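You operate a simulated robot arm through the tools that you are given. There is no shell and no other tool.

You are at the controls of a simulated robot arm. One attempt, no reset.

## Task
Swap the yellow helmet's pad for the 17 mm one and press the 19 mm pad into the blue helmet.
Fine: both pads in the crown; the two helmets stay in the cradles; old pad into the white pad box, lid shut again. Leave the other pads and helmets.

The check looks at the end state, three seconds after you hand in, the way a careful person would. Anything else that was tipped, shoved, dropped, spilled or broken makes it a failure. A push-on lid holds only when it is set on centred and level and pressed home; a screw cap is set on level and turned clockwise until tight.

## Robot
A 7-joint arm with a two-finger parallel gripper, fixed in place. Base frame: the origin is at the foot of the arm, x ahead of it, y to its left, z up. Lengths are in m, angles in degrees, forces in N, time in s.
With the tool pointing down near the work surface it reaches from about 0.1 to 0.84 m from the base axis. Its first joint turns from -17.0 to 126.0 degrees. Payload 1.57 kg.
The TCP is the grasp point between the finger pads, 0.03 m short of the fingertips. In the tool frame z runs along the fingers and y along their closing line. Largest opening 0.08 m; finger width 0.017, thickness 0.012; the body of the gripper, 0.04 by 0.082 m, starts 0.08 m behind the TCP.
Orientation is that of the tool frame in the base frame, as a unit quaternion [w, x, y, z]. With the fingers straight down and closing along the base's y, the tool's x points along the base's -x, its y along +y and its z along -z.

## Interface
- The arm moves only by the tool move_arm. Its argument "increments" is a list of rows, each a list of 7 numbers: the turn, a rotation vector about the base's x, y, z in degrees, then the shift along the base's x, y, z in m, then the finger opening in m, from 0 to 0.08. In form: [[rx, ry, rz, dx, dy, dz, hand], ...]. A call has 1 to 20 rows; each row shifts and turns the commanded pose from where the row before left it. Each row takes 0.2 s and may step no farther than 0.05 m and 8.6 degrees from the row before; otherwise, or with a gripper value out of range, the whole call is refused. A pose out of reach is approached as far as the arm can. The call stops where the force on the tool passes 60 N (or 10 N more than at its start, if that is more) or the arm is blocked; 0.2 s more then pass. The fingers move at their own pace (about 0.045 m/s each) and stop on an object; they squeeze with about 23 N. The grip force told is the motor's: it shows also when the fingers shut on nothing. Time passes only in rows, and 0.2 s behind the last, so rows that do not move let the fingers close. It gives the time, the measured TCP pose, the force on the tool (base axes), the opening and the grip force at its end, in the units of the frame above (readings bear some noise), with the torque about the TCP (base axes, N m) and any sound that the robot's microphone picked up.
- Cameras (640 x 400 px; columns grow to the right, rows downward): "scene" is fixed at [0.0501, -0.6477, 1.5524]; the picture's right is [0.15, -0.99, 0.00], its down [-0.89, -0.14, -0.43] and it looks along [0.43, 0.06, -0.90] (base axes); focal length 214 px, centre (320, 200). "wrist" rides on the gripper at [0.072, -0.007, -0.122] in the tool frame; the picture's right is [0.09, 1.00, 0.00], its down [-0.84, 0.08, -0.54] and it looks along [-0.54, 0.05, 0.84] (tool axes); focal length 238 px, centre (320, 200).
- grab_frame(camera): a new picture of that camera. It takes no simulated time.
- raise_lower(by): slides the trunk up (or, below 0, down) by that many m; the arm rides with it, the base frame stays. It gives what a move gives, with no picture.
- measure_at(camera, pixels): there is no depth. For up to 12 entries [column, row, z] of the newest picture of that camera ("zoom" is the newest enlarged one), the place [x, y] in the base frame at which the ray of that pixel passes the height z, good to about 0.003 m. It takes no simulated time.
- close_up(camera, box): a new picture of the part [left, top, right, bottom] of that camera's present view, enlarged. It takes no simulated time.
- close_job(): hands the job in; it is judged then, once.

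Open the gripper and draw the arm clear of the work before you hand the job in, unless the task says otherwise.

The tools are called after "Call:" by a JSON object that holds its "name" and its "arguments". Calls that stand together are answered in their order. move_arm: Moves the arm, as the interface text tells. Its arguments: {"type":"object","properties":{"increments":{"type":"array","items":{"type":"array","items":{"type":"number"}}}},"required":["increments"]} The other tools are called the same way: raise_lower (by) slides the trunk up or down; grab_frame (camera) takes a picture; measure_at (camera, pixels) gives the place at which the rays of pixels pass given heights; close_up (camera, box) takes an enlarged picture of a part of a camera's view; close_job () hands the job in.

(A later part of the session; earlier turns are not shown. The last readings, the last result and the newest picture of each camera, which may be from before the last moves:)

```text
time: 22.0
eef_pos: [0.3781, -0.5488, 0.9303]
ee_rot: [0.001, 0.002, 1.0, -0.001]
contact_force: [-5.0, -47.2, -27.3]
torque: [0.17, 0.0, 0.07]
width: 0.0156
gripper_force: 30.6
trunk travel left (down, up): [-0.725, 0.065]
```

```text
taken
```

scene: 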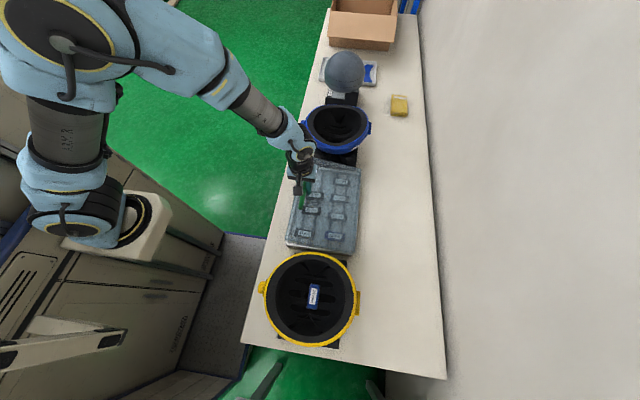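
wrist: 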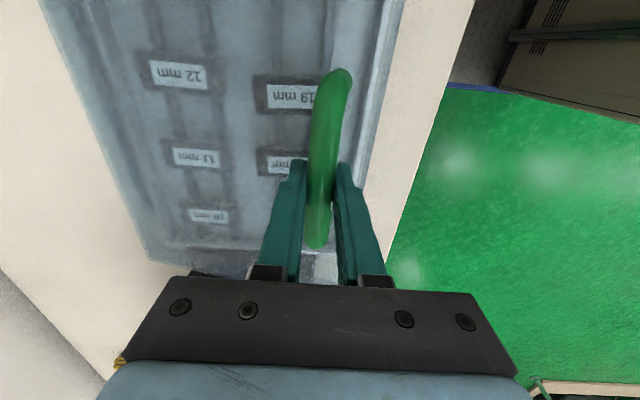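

The lid comes up, but -47 N in y shows that the bar wants to go farther to -y than my arc. I shift -0.003 m in y and read again.

Call:
{"name": "move_arm", "arguments": {"increments": [[0, 0, 0, 0, -0.0015, 0, 0.0], [0, 0, 0, 0, -0.0015, 0, 0.0], [0, 0, 0, 0, 0, 0, 0.0]]}}

Call:
{"name": "close_up", "arguments": {"camera": "wrist", "box": [30, 0, 480, 290]}}

Call:
{"name": "close_up", "arguments": {"camera": "scene", "box": [270, 155, 390, 255]}}

```text
time: 22.8
eef_pos: [0.379, -0.5491, 0.9324]
ee_rot: [0.001, -0.001, 1.0, 0.001]
contact_force: [-7.6, -35.7, -20.2]
torque: [0.05, -0.22, 0.01]
width: 0.0156
gripper_force: 31.3
trunk travel left (down, up): [-0.725, 0.065]
```

```text
1.38 times, centred on (255, 145) of wrist
```

zoom: 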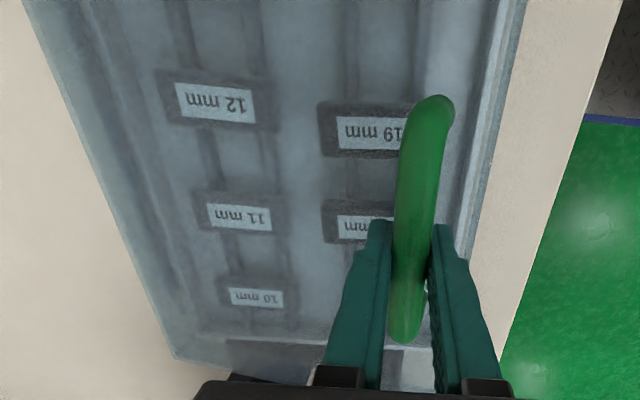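

```text
4.00 times, centred on (330, 205) of scene
```

zoom: 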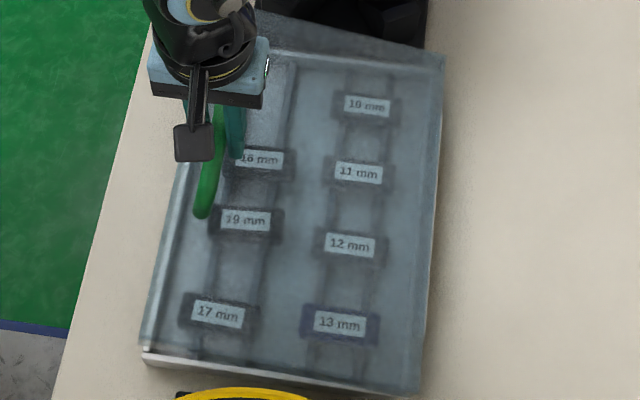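

The pads keep their places, so the box has not moved. The force (-36,-20) points along the radius to the hinge, so I relieve it by moving inward along that line.

Call:
{"name": "move_arm", "arguments": {"increments": [[0, 0, 0, 0, -0.002, -0.001, 0.0], [0, 0, 0, 0, -0.002, -0.001, 0.0], [0, 0, 0, 0, 0, 0, 0.0]]}}

```text
time: 23.6
eef_pos: [0.3793, -0.5486, 0.9303]
ee_rot: [-0.001, -0.001, 1.0, 0.003]
contact_force: [-7.2, 7.1, 1.7]
torque: [0.14, 0.36, -0.04]
width: 0.0159
gripper_force: 31.4
trunk travel left (down, up): [-0.725, 0.065]
```

Forces are near zero now, so the arc is calibrated (hinge about y=-0.741, z=0.818, R≈0.216). I continue the arc in steps of 4°.

Call:
{"name": "move_arm", "arguments": {"increments": [[0, 0, 0, 0, -0.0036, 0.0066, 0.0], [0, 0, 0, 0, -0.0037, 0.0066, 0.0], [0, 0, 0, 0, -0.0041, 0.0063, 0.0], [0, 0, 0, 0, -0.0042, 0.0063, 0.0], [0, 0, 0, 0, -0.0045, 0.006, 0.0], [0, 0, 0, 0, -0.0046, 0.006, 0.0], [0, 0, 0, 0, 0, 0, 0.0]]}}

```text
time: 25.2
eef_pos: [0.3785, -0.5752, 0.9699]
ee_rot: [0.0, 0.0, 1.0, 0.0]
contact_force: [-6.2, 7.9, 7.7]
torque: [-0.01, 0.18, 0.06]
width: 0.0155
gripper_force: 31.3
trunk travel left (down, up): [-0.725, 0.065]
```

Forces stay below 10 N. I continue the arc to about 50° lid opening.

Call:
{"name": "move_arm", "arguments": {"increments": [[0, 0, 0, 0, -0.0049, 0.0057, 0.0], [0, 0, 0, 0, -0.005, 0.0057, 0.0], [0, 0, 0, 0, -0.0053, 0.0053, 0.0], [0, 0, 0, 0, -0.0054, 0.0053, 0.0], [0, 0, 0, 0, -0.0057, 0.005, 0.0], [0, 0, 0, 0, -0.0057, 0.0049, 0.0], [0, 0, 0, 0, -0.006, 0.0046, 0.0], [0, 0, 0, 0, -0.006, 0.0045, 0.0], [0, 0, 0, 0, -0.0063, 0.0041, 0.0], [0, 0, 0, 0, -0.0064, 0.004, 0.0], [0, 0, 0, 0, 0, 0, 0.0]]}}

Call:
{"name": "grab_frame", "arguments": {"camera": "wrist"}}

Call:
{"name": "grab_frame", "arguments": {"camera": "scene"}}

```text
time: 27.6
eef_pos: [0.3793, -0.6338, 1.0189]
ee_rot: [0.0, 0.0, 1.0, 0.001]
contact_force: [7.3, -4.8, -10.6]
torque: [0.02, -0.2, 0.1]
width: 0.0156
gripper_force: 31.7
trunk travel left (down, up): [-0.725, 0.065]
```

```text
taken
```

wrist: 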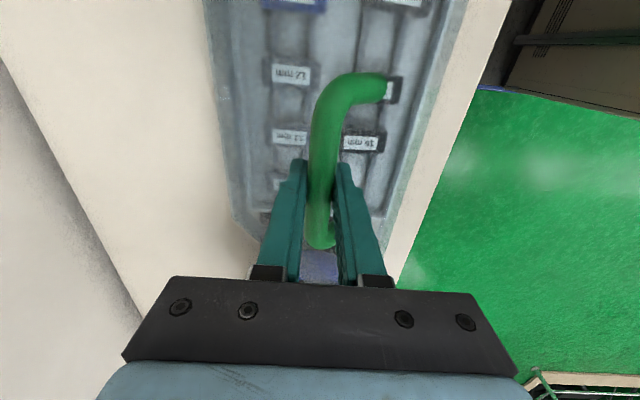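

```text
taken
```

scene: 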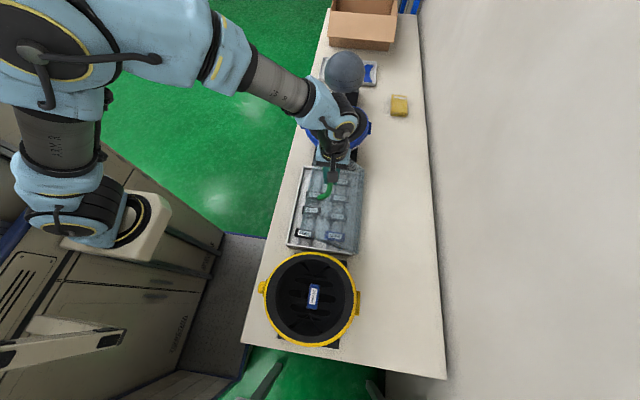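

The lid is about 45° open and moves freely. I continue the arc to about 70°.

Call:
{"name": "move_arm", "arguments": {"increments": [[0, 0, 0, 0, -0.0066, 0.0037, 0.0], [0, 0, 0, 0, -0.0066, 0.0036, 0.0], [0, 0, 0, 0, -0.0068, 0.0033, 0.0], [0, 0, 0, 0, -0.0069, 0.0031, 0.0], [0, 0, 0, 0, -0.007, 0.0028, 0.0], [0, 0, 0, 0, -0.007, 0.0026, 0.0], [0, 0, 0, 0, -0.0072, 0.0022, 0.0], [0, 0, 0, 0, -0.0073, 0.0021, 0.0], [0, 0, 0, 0, -0.0073, 0.0018, 0.0], [0, 0, 0, 0, -0.0074, 0.0016, 0.0], [0, 0, 0, 0, -0.0074, 0.0012, 0.0], [0, 0, 0, 0, -0.0075, 0.0011, 0.0], [0, 0, 0, 0, 0, 0, 0.0]]}}

Call:
{"name": "grab_frame", "arguments": {"camera": "wrist"}}

Call:
{"name": "grab_frame", "arguments": {"camera": "scene"}}

```text
time: 30.4
eef_pos: [0.3793, -0.7166, 1.0481]
ee_rot: [0.0, 0.0, 1.0, 0.001]
contact_force: [-0.3, -0.1, -3.7]
torque: [0.06, 0.38, 0.17]
width: 0.0155
gripper_force: 31.1
trunk travel left (down, up): [-0.725, 0.065]
```

```text
taken
```

wrist: 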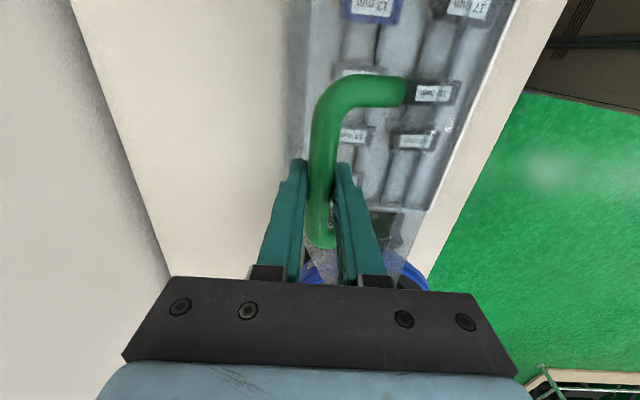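

```text
taken
```

scene: 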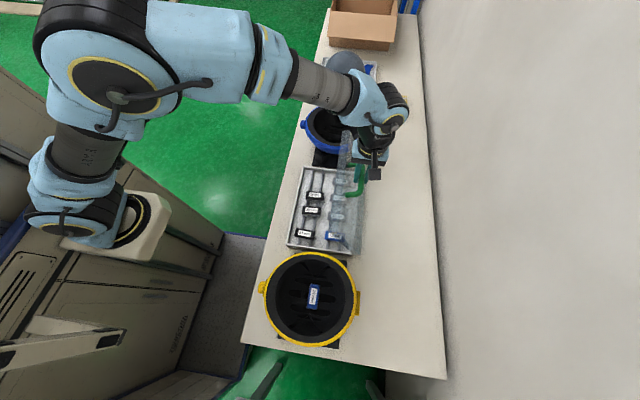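

Still free (forces <4 N). I continue past vertical, to about 97° lid opening, watching for a stop.

Call:
{"name": "move_arm", "arguments": {"increments": [[0, 0, 0, 0, -0.0075, 0.0007, 0.0], [0, 0, 0, 0, -0.0075, 0.0006, 0.0], [0, 0, 0, 0, -0.0075, 0.0002, 0.0], [0, 0, 0, 0, -0.0075, 0.0001, 0.0], [0, 0, 0, 0, -0.0075, -0.0004, 0.0], [0, 0, 0, 0, -0.0076, -0.0005, 0.0], [0, 0, 0, 0, -0.0075, -0.0008, 0.0], [0, 0, 0, 0, -0.0075, -0.001, 0.0], [0, 0, 0, 0, -0.0074, -0.0014, 0.0], [0, 0, 0, 0, -0.0074, -0.0015, 0.0], [0, 0, 0, 0, 0, 0, 0.0]]}}

Call:
{"name": "grab_frame", "arguments": {"camera": "wrist"}}

Call:
{"name": "grab_frame", "arguments": {"camera": "scene"}}

```text
time: 32.8
eef_pos: [0.3798, -0.7938, 1.0435]
ee_rot: [0.0, 0.0, 1.0, 0.001]
contact_force: [-1.3, 0.5, -4.5]
torque: [-0.01, -0.03, 0.15]
width: 0.0156
gripper_force: 30.9
trunk travel left (down, up): [-0.725, 0.065]
```

```text
taken
```

wrist: 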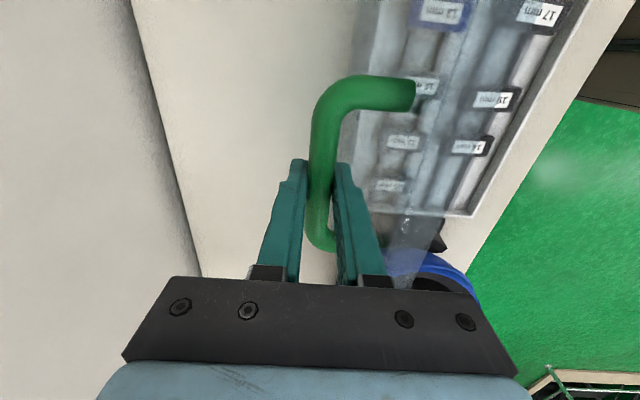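

```text
taken
```

scene: 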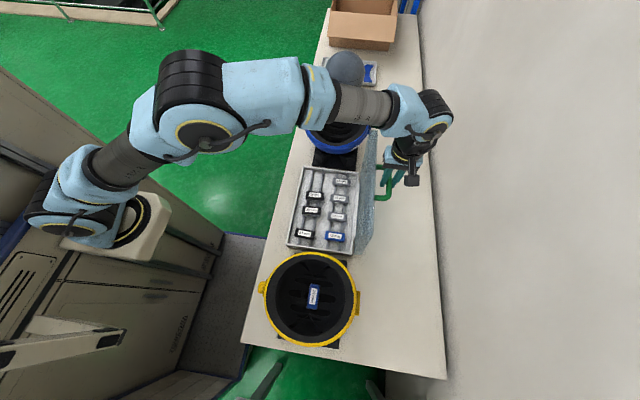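

The lid is about vertical now. I continue slowly another 8° to find the resting stop.

Call:
{"name": "move_arm", "arguments": {"increments": [[0, 0, 0, 0, -0.0072, -0.0019, 0.0], [0, 0, 0, 0, -0.0073, -0.002, 0.0], [0, 0, 0, 0, -0.0071, -0.0024, 0.0], [0, 0, 0, 0, -0.0072, -0.0026, 0.0], [0, 0, 0, 0, 0, 0, 0.0]]}}

```text
time: 34.0
eef_pos: [0.3792, -0.8217, 1.0345]
ee_rot: [0.002, 0.0, 1.0, -0.002]
contact_force: [10.0, -0.3, -1.6]
torque: [0.02, -0.47, 0.15]
width: 0.0154
gripper_force: 31.6
trunk travel left (down, up): [-0.725, 0.065]
```

No stop yet. I go another 8° carefully.

Call:
{"name": "move_arm", "arguments": {"increments": [[0, 0, 0, 0, -0.0069, -0.0028, 0.0], [0, 0, 0, 0, -0.0069, -0.0031, 0.0], [0, 0, 0, 0, -0.0067, -0.0034, 0.0], [0, 0, 0, 0, -0.0067, -0.0035, 0.0], [0, 0, 0, 0, 0, 0, 0.0]]}}

Call:
{"name": "grab_frame", "arguments": {"camera": "wrist"}}

Call:
{"name": "close_up", "arguments": {"camera": "scene", "box": [270, 80, 460, 270]}}

```text
time: 35.2
eef_pos: [0.3795, -0.8495, 1.022]
ee_rot: [0.0, 0.001, 1.0, 0.0]
contact_force: [11.8, -1.4, -0.8]
torque: [-0.05, -0.16, 0.12]
width: 0.0156
gripper_force: 31.3
trunk travel left (down, up): [-0.725, 0.065]
```

```text
taken
```

wrist: 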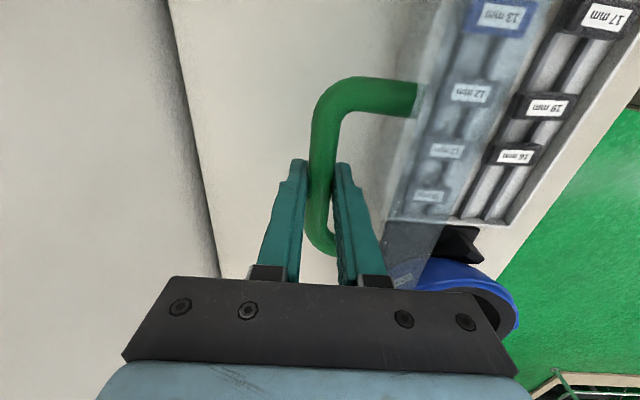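

```text
2.11 times, centred on (365, 175) of scene
```

zoom: 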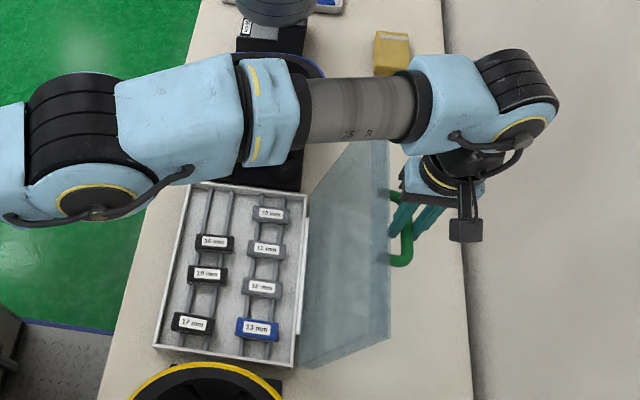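

At about 105° there's still no stop. I test whether the lid stays by itself: I open the fingers only slightly, still straddling the bar as a catch, and look.

Call:
{"name": "move_arm", "arguments": {"increments": [[0, 0, 0, 0, 0, 0, 0.03], [0, 0, 0, 0, 0, 0, 0.035], [0, 0, 0, 0, 0, 0, 0.035], [0, 0, 0, 0, 0, 0, 0.035], [0, 0, 0, 0, 0, 0, 0.035]]}}

Call:
{"name": "grab_frame", "arguments": {"camera": "wrist"}}

```text
time: 36.4
eef_pos: [0.3781, -0.849, 1.021]
ee_rot: [0.001, 0.001, 1.0, 0.001]
contact_force: [-0.9, -0.6, 0.1]
torque: [0.04, 0.03, 0.02]
width: 0.0344
gripper_force: 0.0
trunk travel left (down, up): [-0.725, 0.065]
```

```text
taken
```

wrist: 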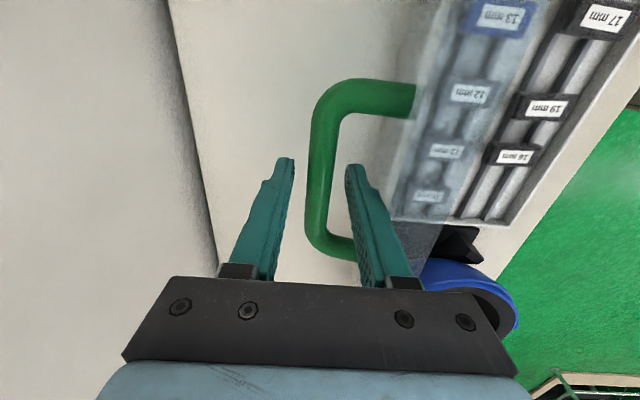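

The bar stays centred between the opened fingers with no force, so the lid stays open by itself. I rise straight up with a narrow opening.

Call:
{"name": "move_arm", "arguments": {"increments": [[0, 0, 0, 0, 0, 0, 0.03], [0, 0, 0, 0, 0, 0.01, 0.03], [0, 0, 0, 0, 0, 0.02, 0.03], [0, 0, 0, 0, 0, 0.03, 0.03], [0, 0, 0, 0, 0, 0.03, 0.03], [0, 0, 0, 0, 0, 0.03, 0.03]]}}

Call:
{"name": "grab_frame", "arguments": {"camera": "wrist"}}

Call:
{"name": "close_up", "arguments": {"camera": "scene", "box": [270, 80, 460, 270]}}

```text
time: 37.8
eef_pos: [0.3705, -0.8314, 1.1364]
ee_rot: [0.0, 0.0, 1.0, 0.0]
contact_force: [0.0, -0.8, -1.0]
torque: [0.03, 0.02, -0.06]
width: 0.0305
gripper_force: 0.0
out of reach, approached as far as the arm can: row 4, 5, 6
trunk travel left (down, up): [-0.725, 0.065]
```

```text
taken
```

wrist: 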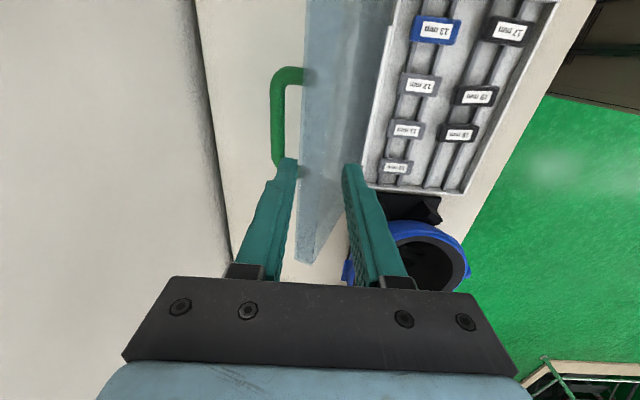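

```text
2.11 times, centred on (365, 175) of scene
```

zoom: 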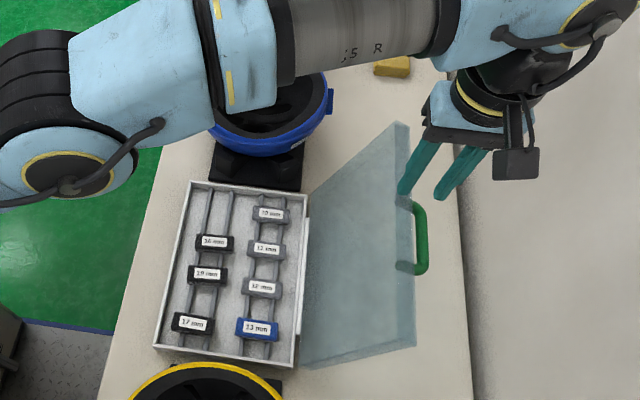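

The lid stays open and the pads are visible on their rails. I move off above the lid and then go to view the yellow helmet obliquely from the robot side, to get the pad's height.

Call:
{"name": "move_arm", "arguments": {"increments": [[0, 0, 0, -0.01, 0.03, 0.002, 0.06], [0, 0, 0, -0.017, 0.033, 0.002, 0.06], [0, 0, 0, -0.017, 0.033, 0.002, 0.06], [0, 0, 0, -0.017, 0.033, 0.002, 0.06], [0, 0, 0, -0.017, 0.033, 0.002, 0.06], [0, 0, 0, -0.017, 0.033, 0.002, 0.06], [0, 0, 0, -0.017, 0.033, 0.002, 0.06]]}}

```text
time: 39.4
eef_pos: [0.2571, -0.604, 1.1519]
ee_rot: [0.0, 0.0, 1.0, -0.001]
contact_force: [0.2, -0.6, 0.0]
torque: [0.04, 0.01, 0.03]
width: 0.0603
gripper_force: 0.0
trunk travel left (down, up): [-0.725, 0.065]
```

Now rotate -90° and go to the robot side of the yellow helmet.

Call:
{"name": "move_arm", "arguments": {"increments": [[0, 0, -8.1818, -0.017, 0.0136, -0.0082, 0.08], [0, 0, -8.1818, -0.017, 0.0136, -0.0082, 0.08], [0, 0, -8.1818, -0.017, 0.0136, -0.0082, 0.08], [0, 0, -8.1818, -0.017, 0.0136, -0.0082, 0.08], [0, 0, -8.1818, -0.017, 0.0136, -0.0082, 0.08], [0, 0, -8.1818, -0.017, 0.0136, -0.0082, 0.08], [0, 0, -8.1818, -0.017, 0.0136, -0.0082, 0.08], [0, 0, -8.1818, -0.017, 0.0136, -0.0082, 0.08], [0, 0, -8.1818, -0.017, 0.0136, -0.0082, 0.08], [0, 0, -8.1818, -0.017, 0.0136, -0.0082, 0.08], [0, 0, -8.1818, -0.017, 0.0136, -0.0082, 0.08]]}}

Call:
{"name": "grab_frame", "arguments": {"camera": "wrist"}}

Call:
{"name": "grab_frame", "arguments": {"camera": "scene"}}

```text
time: 41.8
eef_pos: [0.0701, -0.4528, 1.0618]
ee_rot: [0.0, 0.709, 0.706, 0.0]
contact_force: [-0.1, -0.5, 0.0]
torque: [0.04, 0.0, -0.01]
width: 0.0799
gripper_force: 0.0
trunk travel left (down, up): [-0.725, 0.065]
```

```text
taken
```

wrist: 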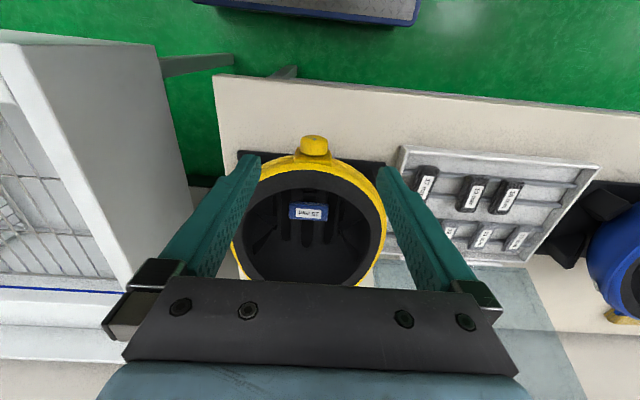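

```text
taken
```

scene: 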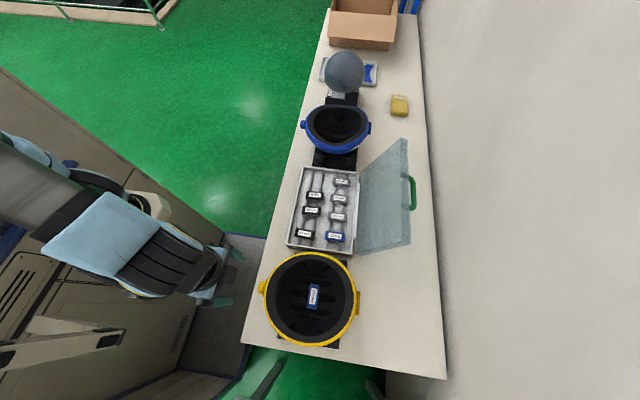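

Good views with the lid open. I enlarge the pad in the yellow helmet and the box in both views.

Call:
{"name": "close_up", "arguments": {"camera": "wrist", "box": [260, 160, 360, 280]}}

Call:
{"name": "close_up", "arguments": {"camera": "wrist", "box": [390, 140, 610, 270]}}

Call:
{"name": "close_up", "arguments": {"camera": "scene", "box": [280, 160, 370, 255]}}

Call:
{"name": "close_up", "arguments": {"camera": "scene", "box": [260, 250, 365, 350]}}

```text
3.33 times, centred on (310, 220) of wrist
```

zoom: 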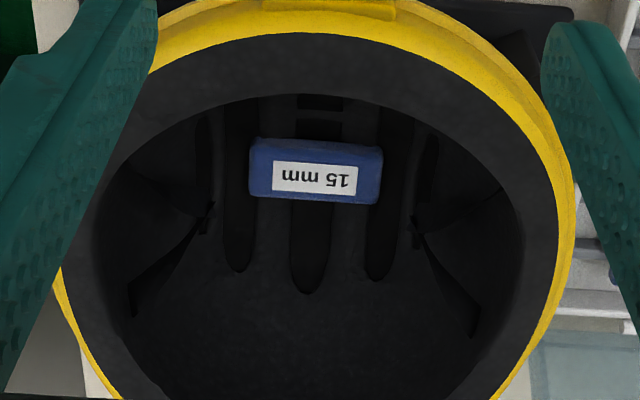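

```text
2.91 times, centred on (500, 205) of wrist
```

zoom: 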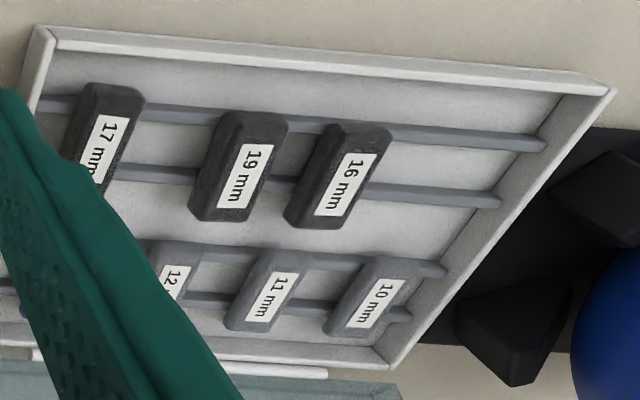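

```text
4.21 times, centred on (325, 208) of scene
```

zoom: 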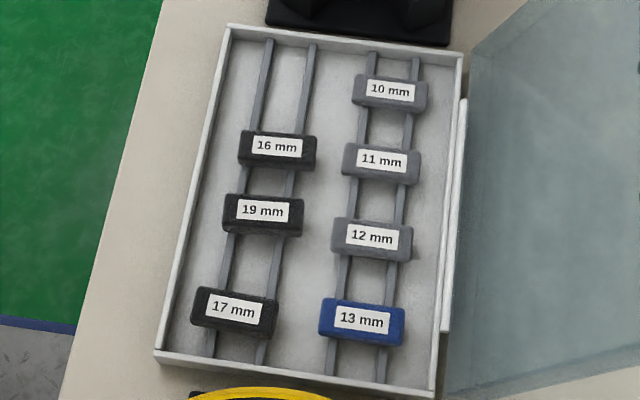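

```text
4.00 times, centred on (312, 300) of scene
```

zoom: 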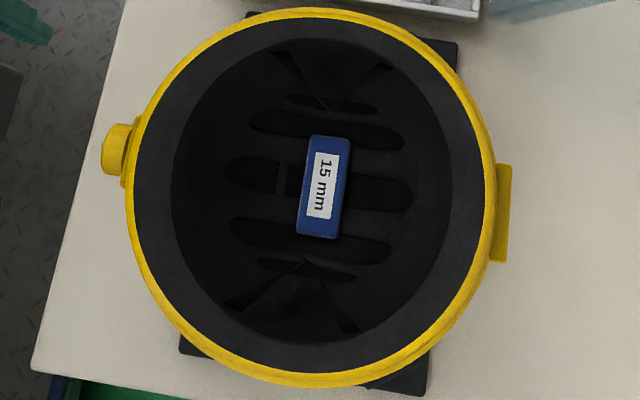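

I triangulate the 15 mm label centre (wrist (308.5,213.4), scene (312.5,296.75)) and pad corners.

Call:
{"name": "measure_at", "arguments": {"camera": "wrist", "pixels": [[308.5, 213.4, 0.8], [308.5, 213.4, 0.82], [308.5, 213.4, 0.84], [308.5, 213.4, 0.86], [308.5, 213.4, 0.88], [308.8, 222.3, 0.82], [308.8, 222.3, 0.84]]}}

Call:
{"name": "measure_at", "arguments": {"camera": "scene", "pixels": [[312.5, 296.75, 0.8], [312.5, 296.75, 0.82], [312.5, 296.75, 0.84], [312.5, 296.75, 0.86], [312.5, 296.75, 0.88], [314.2, 284, 0.84], [310, 309.2, 0.84], [308.5, 297, 0.84], [318, 297, 0.84]]}}

```text
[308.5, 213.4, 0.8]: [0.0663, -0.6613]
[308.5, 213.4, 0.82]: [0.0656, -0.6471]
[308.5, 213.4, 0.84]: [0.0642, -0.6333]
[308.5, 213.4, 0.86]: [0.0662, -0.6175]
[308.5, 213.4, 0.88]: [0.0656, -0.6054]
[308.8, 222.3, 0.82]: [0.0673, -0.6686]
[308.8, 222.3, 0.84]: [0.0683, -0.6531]
```

```text
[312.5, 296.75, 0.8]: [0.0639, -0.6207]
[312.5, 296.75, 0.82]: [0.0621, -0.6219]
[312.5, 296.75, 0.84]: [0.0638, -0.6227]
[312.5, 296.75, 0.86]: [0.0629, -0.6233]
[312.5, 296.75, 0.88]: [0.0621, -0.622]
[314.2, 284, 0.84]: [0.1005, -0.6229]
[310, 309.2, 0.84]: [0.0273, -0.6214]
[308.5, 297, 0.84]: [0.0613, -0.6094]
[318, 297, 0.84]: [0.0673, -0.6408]
```

The 15 mm pad's top is at about (0.0635,-0.6225,0.853), long side along x. I turn back +90° and go above it.

Call:
{"name": "move_arm", "arguments": {"increments": [[0, 0, 8.1818, -0.0006, -0.0154, 0.0, 0.06], [0, 0, 8.1818, -0.0006, -0.0154, 0.0, 0.06], [0, 0, 8.1818, -0.0006, -0.0154, 0.0, 0.06], [0, 0, 8.1818, -0.0006, -0.0154, 0.0, 0.06], [0, 0, 8.1818, -0.0006, -0.0154, 0.0, 0.06], [0, 0, 8.1818, -0.0006, -0.0154, 0.0, 0.06], [0, 0, 8.1818, -0.0006, -0.0154, 0.0, 0.06], [0, 0, 8.1818, -0.0006, -0.0154, 0.0, 0.06], [0, 0, 8.1818, -0.0006, -0.0154, 0.0, 0.06], [0, 0, 8.1818, -0.0006, -0.0154, 0.0, 0.06], [0, 0, 8.1818, -0.0006, -0.0157, 0.0, 0.06]]}}

Call:
{"name": "grab_frame", "arguments": {"camera": "wrist"}}

```text
time: 44.2
eef_pos: [0.067, -0.6225, 1.0621]
ee_rot: [0.0, -0.001, 1.0, 0.001]
contact_force: [0.6, 0.1, 0.1]
torque: [0.0, 0.01, 0.02]
width: 0.0601
gripper_force: 0.1
trunk travel left (down, up): [-0.725, 0.065]
```

```text
taken
```

wrist: 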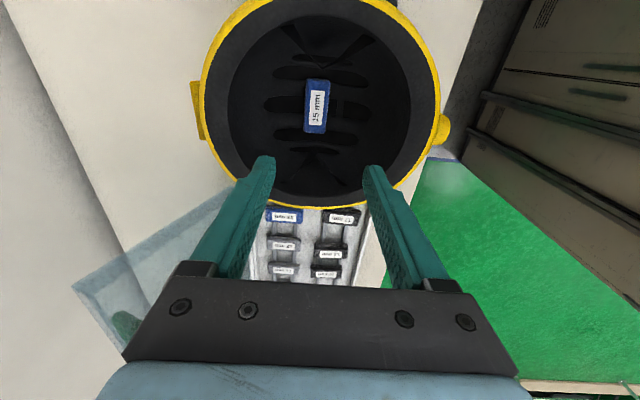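

I measure the pad corners from here at its top height to refine its centre and yaw.

Call:
{"name": "close_up", "arguments": {"camera": "wrist", "box": [270, 60, 370, 150]}}

Call:
{"name": "measure_at", "arguments": {"camera": "wrist", "pixels": [[317, 107, 0.853], [318, 80, 0.853], [315, 133, 0.853], [305, 106, 0.853], [330, 107, 0.853]]}}

```text
4.44 times, centred on (320, 105) of wrist
```

zoom: 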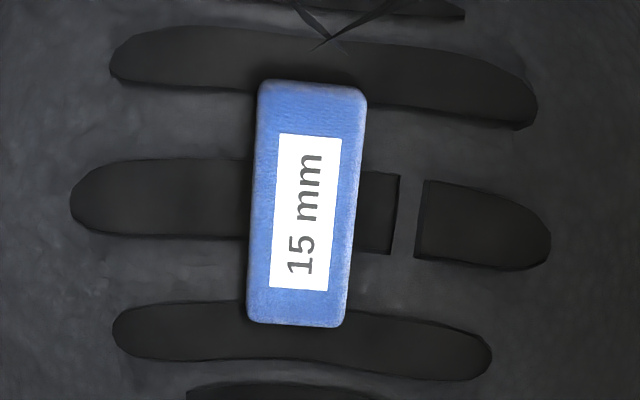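

```text
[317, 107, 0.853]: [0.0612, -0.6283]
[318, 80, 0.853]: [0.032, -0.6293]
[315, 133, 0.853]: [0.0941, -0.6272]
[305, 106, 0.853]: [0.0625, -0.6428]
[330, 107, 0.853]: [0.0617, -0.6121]
```

Pad centre from here is (0.061,-0.628); averaging gives about (0.062,-0.626). I descend to z≈0.90 and check alignment again.

Call:
{"name": "move_arm", "arguments": {"increments": [[0, 0, 0, -0.0025, -0.002, -0.04, 0.05], [0, 0, 0, -0.0025, -0.0015, -0.04, 0.05], [0, 0, 0, 0, 0, -0.04, 0.05], [0, 0, 0, 0, 0, -0.04, 0.05], [0, 0, 0, 0, 0, 0, 0.05]]}}

Call:
{"name": "grab_frame", "arguments": {"camera": "wrist"}}

Call:
{"name": "close_up", "arguments": {"camera": "wrist", "box": [240, 90, 400, 240]}}

```text
time: 45.4
eef_pos: [0.0614, -0.6283, 0.9022]
ee_rot: [0.0, 0.0, 1.0, 0.0]
contact_force: [-0.6, 0.3, 0.0]
torque: [-0.03, -0.01, -0.03]
width: 0.0501
gripper_force: 0.0
trunk travel left (down, up): [-0.725, 0.065]
```

```text
taken
```

wrist: 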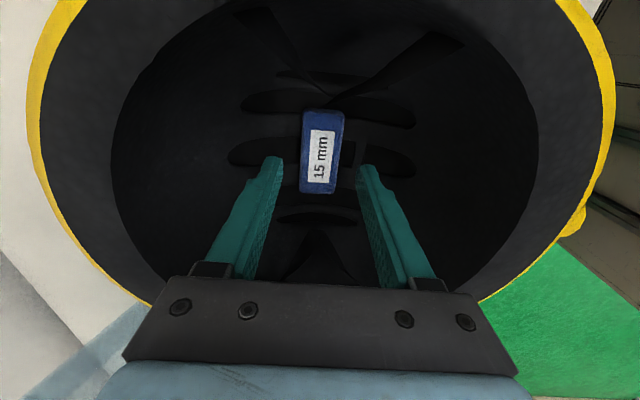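

```text
2.67 times, centred on (320, 165) of wrist
```

zoom: 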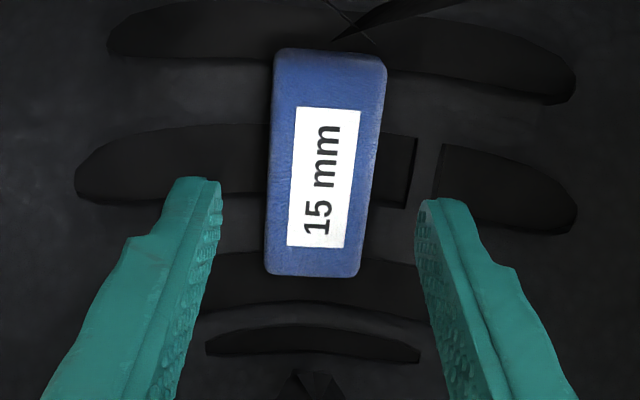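

Column alignment is good (pad centre column 320.7, as expected). The pad top height is uncertain between 0.835 and 0.85, so I descend in small steps, watching the force.

Call:
{"name": "move_arm", "arguments": {"increments": [[0, 0, 0, 0, 0, -0.015, 0.044], [0, 0, 0, 0, 0, -0.015, 0.044], [0, 0, 0, 0, 0, 0, 0.044]]}}

Call:
{"name": "grab_frame", "arguments": {"camera": "wrist"}}

Call:
{"name": "close_up", "arguments": {"camera": "wrist", "box": [240, 90, 400, 240]}}

```text
time: 46.2
eef_pos: [0.0629, -0.6265, 0.8718]
ee_rot: [0.0, 0.0, 1.0, 0.0]
contact_force: [0.1, -0.7, 0.6]
torque: [0.0, 0.01, -0.02]
width: 0.044
gripper_force: 0.1
trunk travel left (down, up): [-0.725, 0.065]
```

```text
taken
```

wrist: 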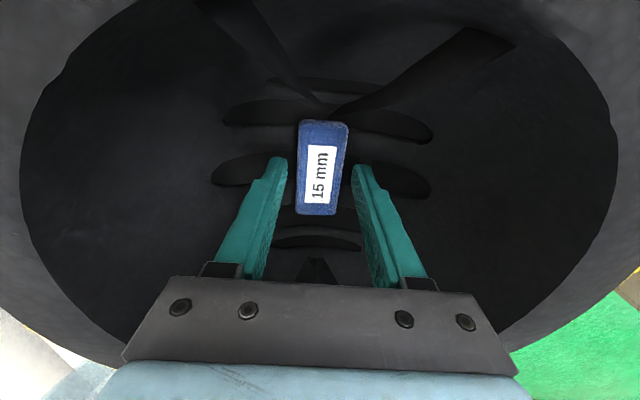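

```text
2.67 times, centred on (320, 165) of wrist
```

zoom: 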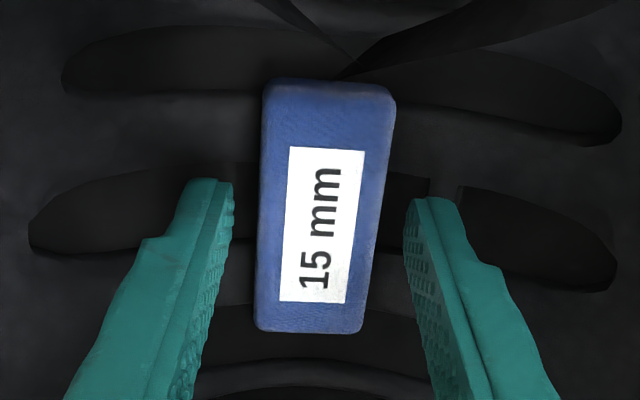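

Alignment is good; scale and row both now give a pad top of z≈0.837, so crown ≈0.822. I descend to TCP 0.858 (tips ~9 mm below the pad's top).

Call:
{"name": "move_arm", "arguments": {"increments": [[0, 0, 0, 0, 0, -0.007, 0.044], [0, 0, 0, 0, 0, -0.007, 0.044], [0, 0, 0, 0, 0, 0, 0.044]]}}

Call:
{"name": "close_up", "arguments": {"camera": "wrist", "box": [240, 110, 400, 260]}}

```text
time: 47.0
eef_pos: [0.0607, -0.6274, 0.8596]
ee_rot: [0.0, 0.0, 1.0, -0.003]
contact_force: [7.8, -0.2, 49.3]
torque: [0.13, 0.29, 0.01]
width: 0.0387
gripper_force: 0.0
trunk travel left (down, up): [-0.725, 0.065]
```

```text
2.67 times, centred on (320, 185) of wrist
```

zoom: 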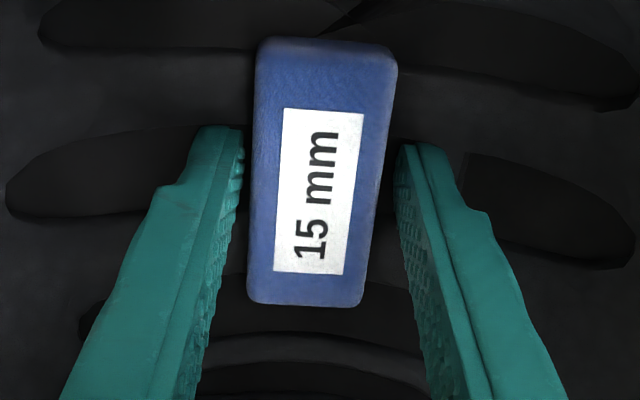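

The tips touch the liner (Fz 49 N, tip z≈0.830). I raise 2.5 mm and then close on the pad.

Call:
{"name": "move_arm", "arguments": {"increments": [[0, 0, 0, 0, 0, 0.0025, 0.044], [0, 0, 0, 0, 0, 0, 0.036], [0, 0, 0, 0, 0, 0, 0.02], [0, 0, 0, 0, 0, 0, 0.0], [0, 0, 0, 0, 0, 0, 0.0], [0, 0, 0, 0, 0, 0, 0.0]]}}

Call:
{"name": "close_up", "arguments": {"camera": "wrist", "box": [240, 110, 400, 260]}}

```text
time: 48.4
eef_pos: [0.0605, -0.6258, 0.8585]
ee_rot: [-0.001, 0.001, 1.0, 0.0]
contact_force: [7.7, -12.2, 7.9]
torque: [-0.3, -0.11, 0.04]
width: 0.0306
gripper_force: 22.6
trunk travel left (down, up): [-0.725, 0.065]
```

```text
2.67 times, centred on (320, 185) of wrist
```

zoom: 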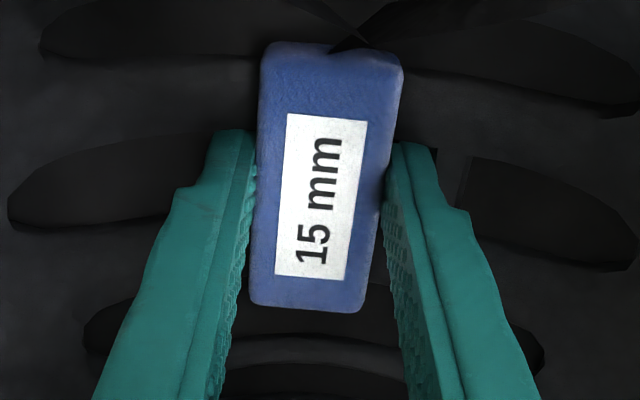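

Gripped at width 0.0306 (grip 22.6 N). I lift slowly straight up and watch the resistance.

Call:
{"name": "move_arm", "arguments": {"increments": [[0, 0, 0, 0, 0, 0.004, 0.0], [0, 0, 0, 0, 0, 0.004, 0.0], [0, 0, 0, 0, 0, 0.006, 0.0], [0, 0, 0, 0, 0, 0.01, 0.0], [0, 0, 0, 0, 0, 0.015, 0.0]]}}

Call:
{"name": "close_up", "arguments": {"camera": "wrist", "box": [220, 80, 420, 260]}}

Call:
{"name": "close_up", "arguments": {"camera": "scene", "box": [240, 240, 400, 360]}}

```text
time: 49.6
eef_pos: [0.0614, -0.6269, 0.9008]
ee_rot: [0.0, 0.0, 1.0, 0.001]
contact_force: [0.4, -0.4, -0.5]
torque: [0.02, 0.02, 0.04]
width: 0.0306
gripper_force: 22.8
trunk travel left (down, up): [-0.725, 0.065]
```

```text
2.22 times, centred on (320, 170) of wrist
```

zoom: 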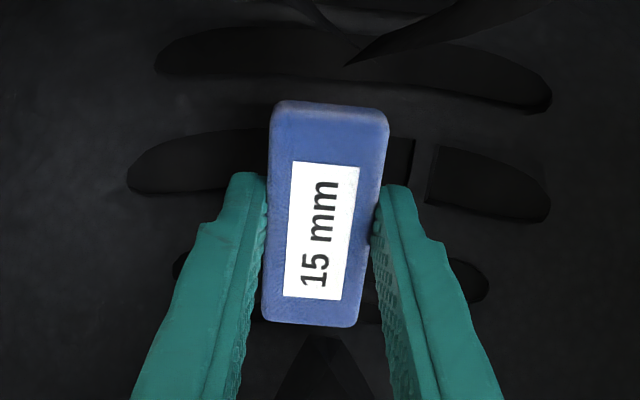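

```text
3.33 times, centred on (320, 300) of scene
```

zoom: 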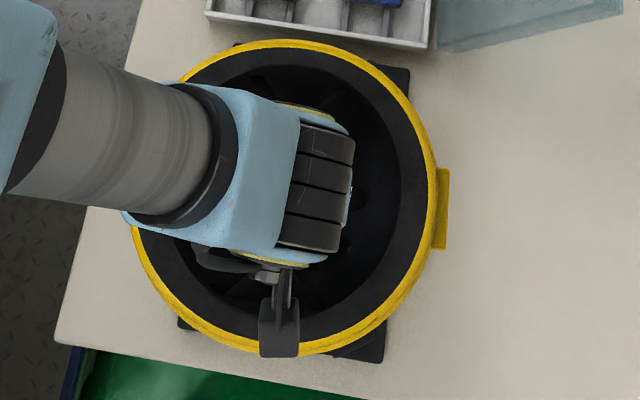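

The pad comes away cleanly, pad hanging about 6 mm below the fingertips. I lift it clear of the rim and carry it over the free end of the near rail pair (x≈0.465), turning it -90° so it lies across the rails.

Call:
{"name": "move_arm", "arguments": {"increments": [[0, 0, 0, 0, 0, 0.03, 0.0], [0, 0, 0, 0, 0, 0.04, 0.0], [0, 0, 0, 0, 0, 0.04, 0.0], [0, 0, -8.1818, 0.0367, 0.0047, 0, 0.0], [0, 0, -8.1818, 0.0367, 0.0047, 0, 0.0], [0, 0, -8.1818, 0.0367, 0.0047, 0, 0.0], [0, 0, -8.1818, 0.0367, 0.0047, 0, 0.0], [0, 0, -8.1818, 0.0367, 0.0047, 0, 0.0], [0, 0, -8.1818, 0.0367, 0.0047, 0, 0.0], [0, 0, -8.1818, 0.0367, 0.0047, 0, 0.0], [0, 0, -8.1818, 0.0367, 0.0047, 0, 0.0], [0, 0, -8.1818, 0.0367, 0.0047, 0, 0.0], [0, 0, -8.1818, 0.0367, 0.0047, 0, 0.0], [0, 0, -8.1818, 0.0367, 0.0047, 0, 0.0]]}}

Call:
{"name": "grab_frame", "arguments": {"camera": "wrist"}}

Call:
{"name": "grab_frame", "arguments": {"camera": "scene"}}

```text
time: 52.6
eef_pos: [0.4647, -0.5729, 1.0108]
ee_rot: [0.0, 0.708, 0.706, 0.0]
contact_force: [-0.2, -0.4, 0.3]
torque: [0.02, -0.03, -0.04]
width: 0.0308
gripper_force: 22.9
trunk travel left (down, up): [-0.725, 0.065]
```

```text
taken
```

wrist: 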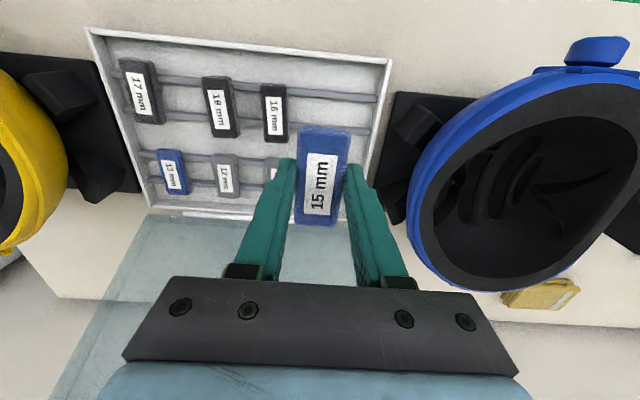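

```text
taken
```

scene: 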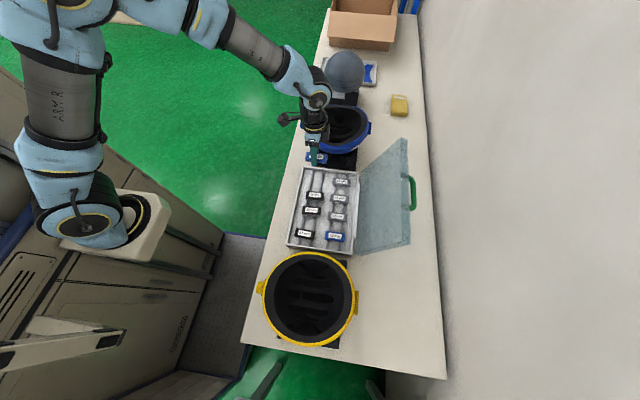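

The pad is held across the closing direction as planned. I enlarge the box and the held pad to locate rails and neighbours.

Call:
{"name": "close_up", "arguments": {"camera": "wrist", "box": [90, 20, 400, 220]}}

Call:
{"name": "close_up", "arguments": {"camera": "wrist", "box": [250, 60, 400, 160]}}

Call:
{"name": "measure_at", "arguments": {"camera": "wrist", "pixels": [[275, 115, 0.82], [275, 115, 0.835], [221, 108, 0.835], [140, 93, 0.835], [377, 98, 0.815], [370, 131, 0.815], [388, 60, 0.82], [385, 120, 0.82], [92, 33, 0.82]]}}

```text
2.00 times, centred on (245, 120) of wrist
```

zoom: 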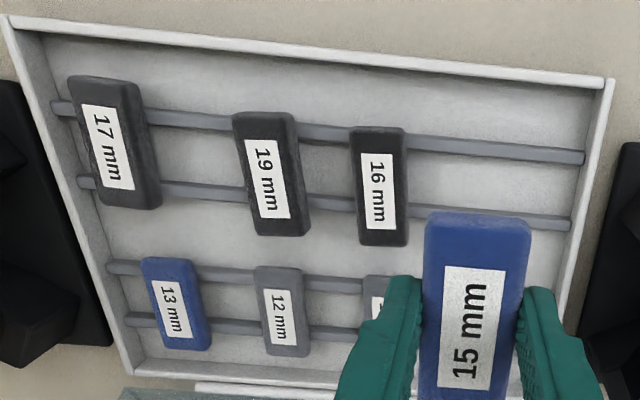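

```text
4.00 times, centred on (325, 110) of wrist
```

zoom: 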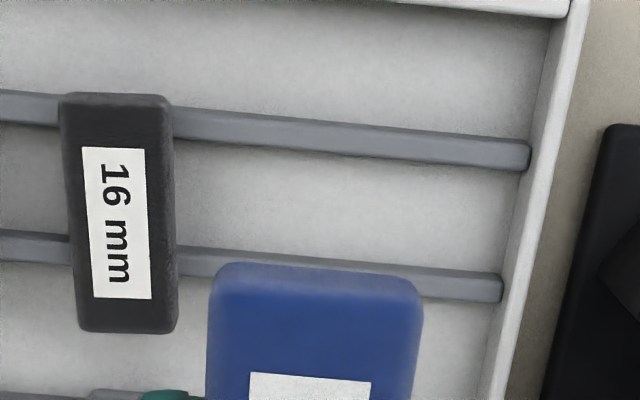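

```text
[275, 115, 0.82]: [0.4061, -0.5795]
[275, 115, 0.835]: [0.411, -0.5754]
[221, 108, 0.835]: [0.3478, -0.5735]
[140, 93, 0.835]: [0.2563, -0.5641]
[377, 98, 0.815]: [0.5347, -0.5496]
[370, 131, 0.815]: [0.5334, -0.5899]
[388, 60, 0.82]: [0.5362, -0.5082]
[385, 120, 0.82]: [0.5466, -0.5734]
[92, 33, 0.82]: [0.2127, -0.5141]
```

The rails run about -4.5° off x; the free spot beyond the 16 mm pad is around (0.475,-0.583). I align the pad's yaw and descend above it.

Call:
{"name": "move_arm", "arguments": {"increments": [[0, 0, -4.5, 0.0103, -0.0101, 0, 0.0], [0, 0, 0, 0, 0, -0.04, 0.0], [0, 0, 0, 0, 0, -0.04, 0.0], [0, 0, 0, 0, 0, -0.03, 0.0], [0, 0, 0, 0, 0, -0.02, 0.0], [0, 0, 0, 0, 0, 0, 0.0]]}}

Call:
{"name": "grab_frame", "arguments": {"camera": "wrist"}}

Call:
{"name": "close_up", "arguments": {"camera": "scene", "box": [280, 140, 380, 255]}}

```text
time: 54.0
eef_pos: [0.4754, -0.5847, 0.8786]
ee_rot: [0.0, 0.734, 0.679, 0.0]
contact_force: [-0.4, -0.3, 0.1]
torque: [-0.01, -0.01, 0.01]
width: 0.0307
gripper_force: 22.3
trunk travel left (down, up): [-0.725, 0.065]
```

```text
taken
```

wrist: 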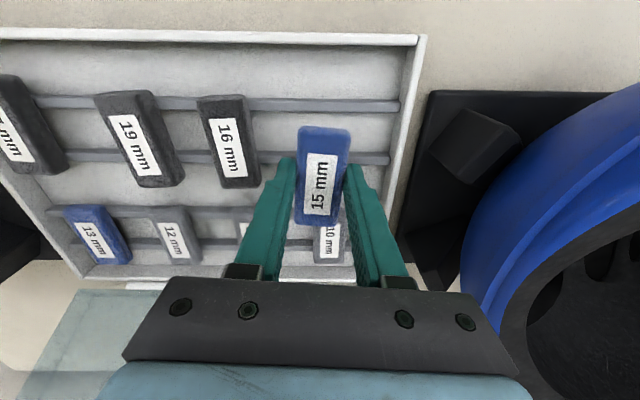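

```text
3.48 times, centred on (330, 198) of scene
```

zoom: 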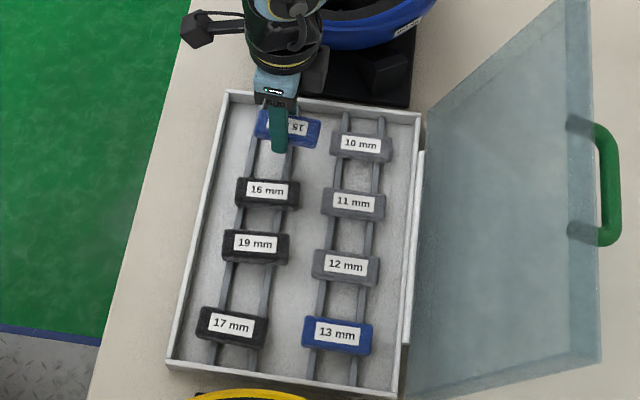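

The scene view shows the pad lined up with the column. I descend in small steps until it touches the rails.

Call:
{"name": "move_arm", "arguments": {"increments": [[0, 0, 0, 0, 0, -0.007, 0.0], [0, 0, 0, 0, 0, -0.007, 0.0], [0, 0, 0, 0, 0, -0.005, 0.0], [0, 0, 0, 0, 0, 0, 0.0]]}}

Call:
{"name": "grab_frame", "arguments": {"camera": "wrist"}}

```text
time: 55.0
eef_pos: [0.4753, -0.5859, 0.8608]
ee_rot: [0.0, 0.734, 0.679, 0.0]
contact_force: [-0.3, 0.1, -0.3]
torque: [-0.04, -0.03, -0.01]
width: 0.0305
gripper_force: 22.7
trunk travel left (down, up): [-0.725, 0.065]
```

```text
taken
```

wrist: 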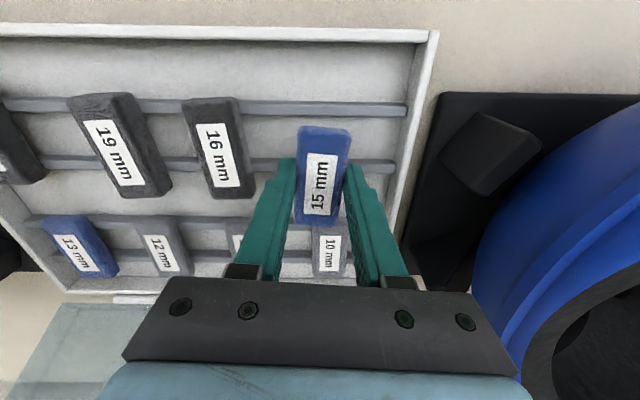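

No contact yet. I take a close-up to compare the held pad with the 16 mm pad's place on the rails before going lower.

Call:
{"name": "close_up", "arguments": {"camera": "wrist", "box": [170, 80, 430, 240]}}

Call:
{"name": "measure_at", "arguments": {"camera": "wrist", "pixels": [[217, 147, 0.79], [217, 147, 0.81], [217, 147, 0.83], [400, 110, 0.79], [400, 110, 0.81], [390, 167, 0.79], [390, 167, 0.81], [322, 176, 0.839]]}}

Call:
{"name": "measure_at", "arguments": {"camera": "scene", "pixels": [[314.8, 196.5, 0.79], [314.8, 196.5, 0.81], [314.8, 196.5, 0.83]]}}

```text
2.46 times, centred on (300, 160) of wrist
```

zoom: 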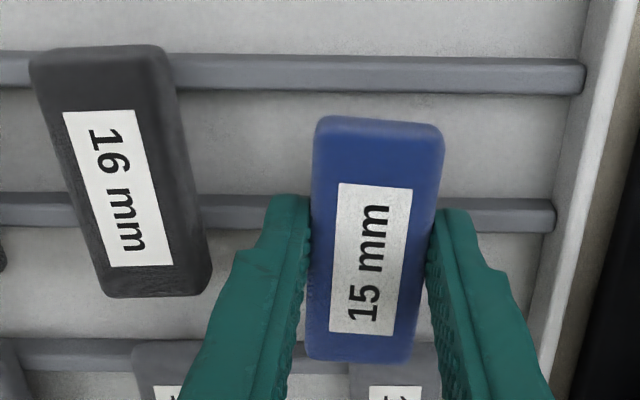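

```text
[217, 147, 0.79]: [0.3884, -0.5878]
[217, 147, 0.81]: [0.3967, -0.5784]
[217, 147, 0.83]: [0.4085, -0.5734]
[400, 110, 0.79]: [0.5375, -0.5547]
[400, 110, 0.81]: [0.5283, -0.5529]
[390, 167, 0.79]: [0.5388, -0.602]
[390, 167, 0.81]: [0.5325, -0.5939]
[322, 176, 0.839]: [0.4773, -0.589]
```

```text
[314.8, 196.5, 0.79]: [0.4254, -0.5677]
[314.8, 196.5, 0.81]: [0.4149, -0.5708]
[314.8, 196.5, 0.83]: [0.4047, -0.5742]
```

The rails actually run along x within 1° (perspective fooled me); rail centre is y≈-0.574, and the 16 mm pad's top is at z≈0.829. I correct by +3.7° yaw and +0.011 m in y, then compare again.

Call:
{"name": "move_arm", "arguments": {"increments": [[0, 0, 3.7, 0, 0.011, 0, 0.0], [0, 0, 0, 0, 0, 0, 0.0]]}}

Call:
{"name": "close_up", "arguments": {"camera": "wrist", "box": [170, 80, 430, 240]}}

Call:
{"name": "close_up", "arguments": {"camera": "scene", "box": [280, 140, 380, 255]}}

```text
time: 55.6
eef_pos: [0.4761, -0.5742, 0.8592]
ee_rot: [0.0, 0.712, 0.702, 0.0]
contact_force: [-0.7, 0.7, -0.8]
torque: [-0.01, 0.01, -0.01]
width: 0.0306
gripper_force: 22.8
trunk travel left (down, up): [-0.725, 0.065]
```

```text
2.46 times, centred on (300, 160) of wrist
```

zoom: 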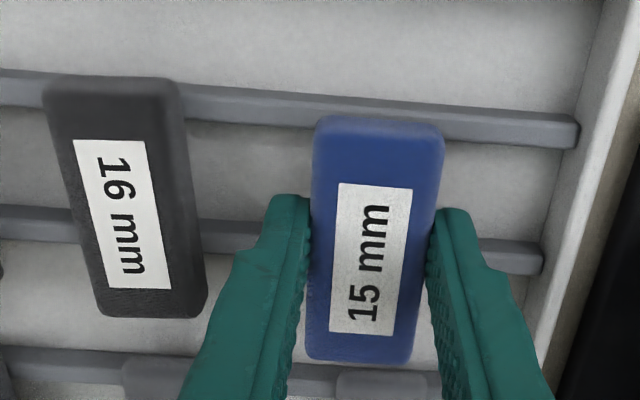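

```text
3.48 times, centred on (330, 198) of scene
```

zoom: 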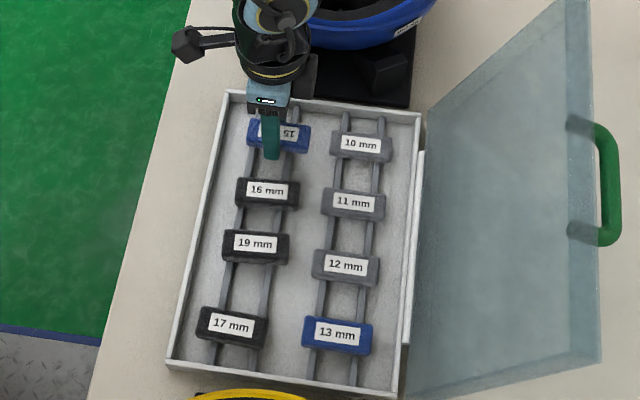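

Now it lines up with the column (scene zoom (279,137)). I descend in small steps until contact.

Call:
{"name": "move_arm", "arguments": {"increments": [[0, 0, 0, 0, 0, -0.004, 0.0], [0, 0, 0, 0, 0, -0.004, 0.0], [0, 0, 0, 0, 0, 0, 0.0]]}}

```text
time: 56.4
eef_pos: [0.475, -0.574, 0.8521]
ee_rot: [0.0, 0.712, 0.702, 0.0]
contact_force: [0.0, 0.0, 0.4]
torque: [0.0, -0.01, -0.02]
width: 0.0305
gripper_force: 22.9
trunk travel left (down, up): [-0.725, 0.065]
```

No contact at z 0.852. I go down another 6 mm in 3 mm steps.

Call:
{"name": "move_arm", "arguments": {"increments": [[0, 0, 0, 0, 0, -0.003, 0.0], [0, 0, 0, 0, 0, -0.003, 0.0], [0, 0, 0, 0, 0, 0, 0.0]]}}

Call:
{"name": "close_up", "arguments": {"camera": "wrist", "box": [170, 80, 430, 240]}}

```text
time: 57.2
eef_pos: [0.4744, -0.5737, 0.8466]
ee_rot: [0.0, 0.712, 0.702, -0.001]
contact_force: [-0.2, 0.5, 5.6]
torque: [0.11, 0.0, -0.02]
width: 0.0307
gripper_force: 22.5
trunk travel left (down, up): [-0.725, 0.065]
```

```text
2.46 times, centred on (300, 160) of wrist
```

zoom: 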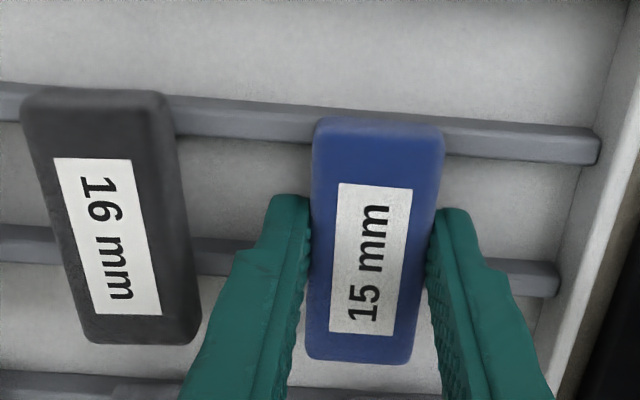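

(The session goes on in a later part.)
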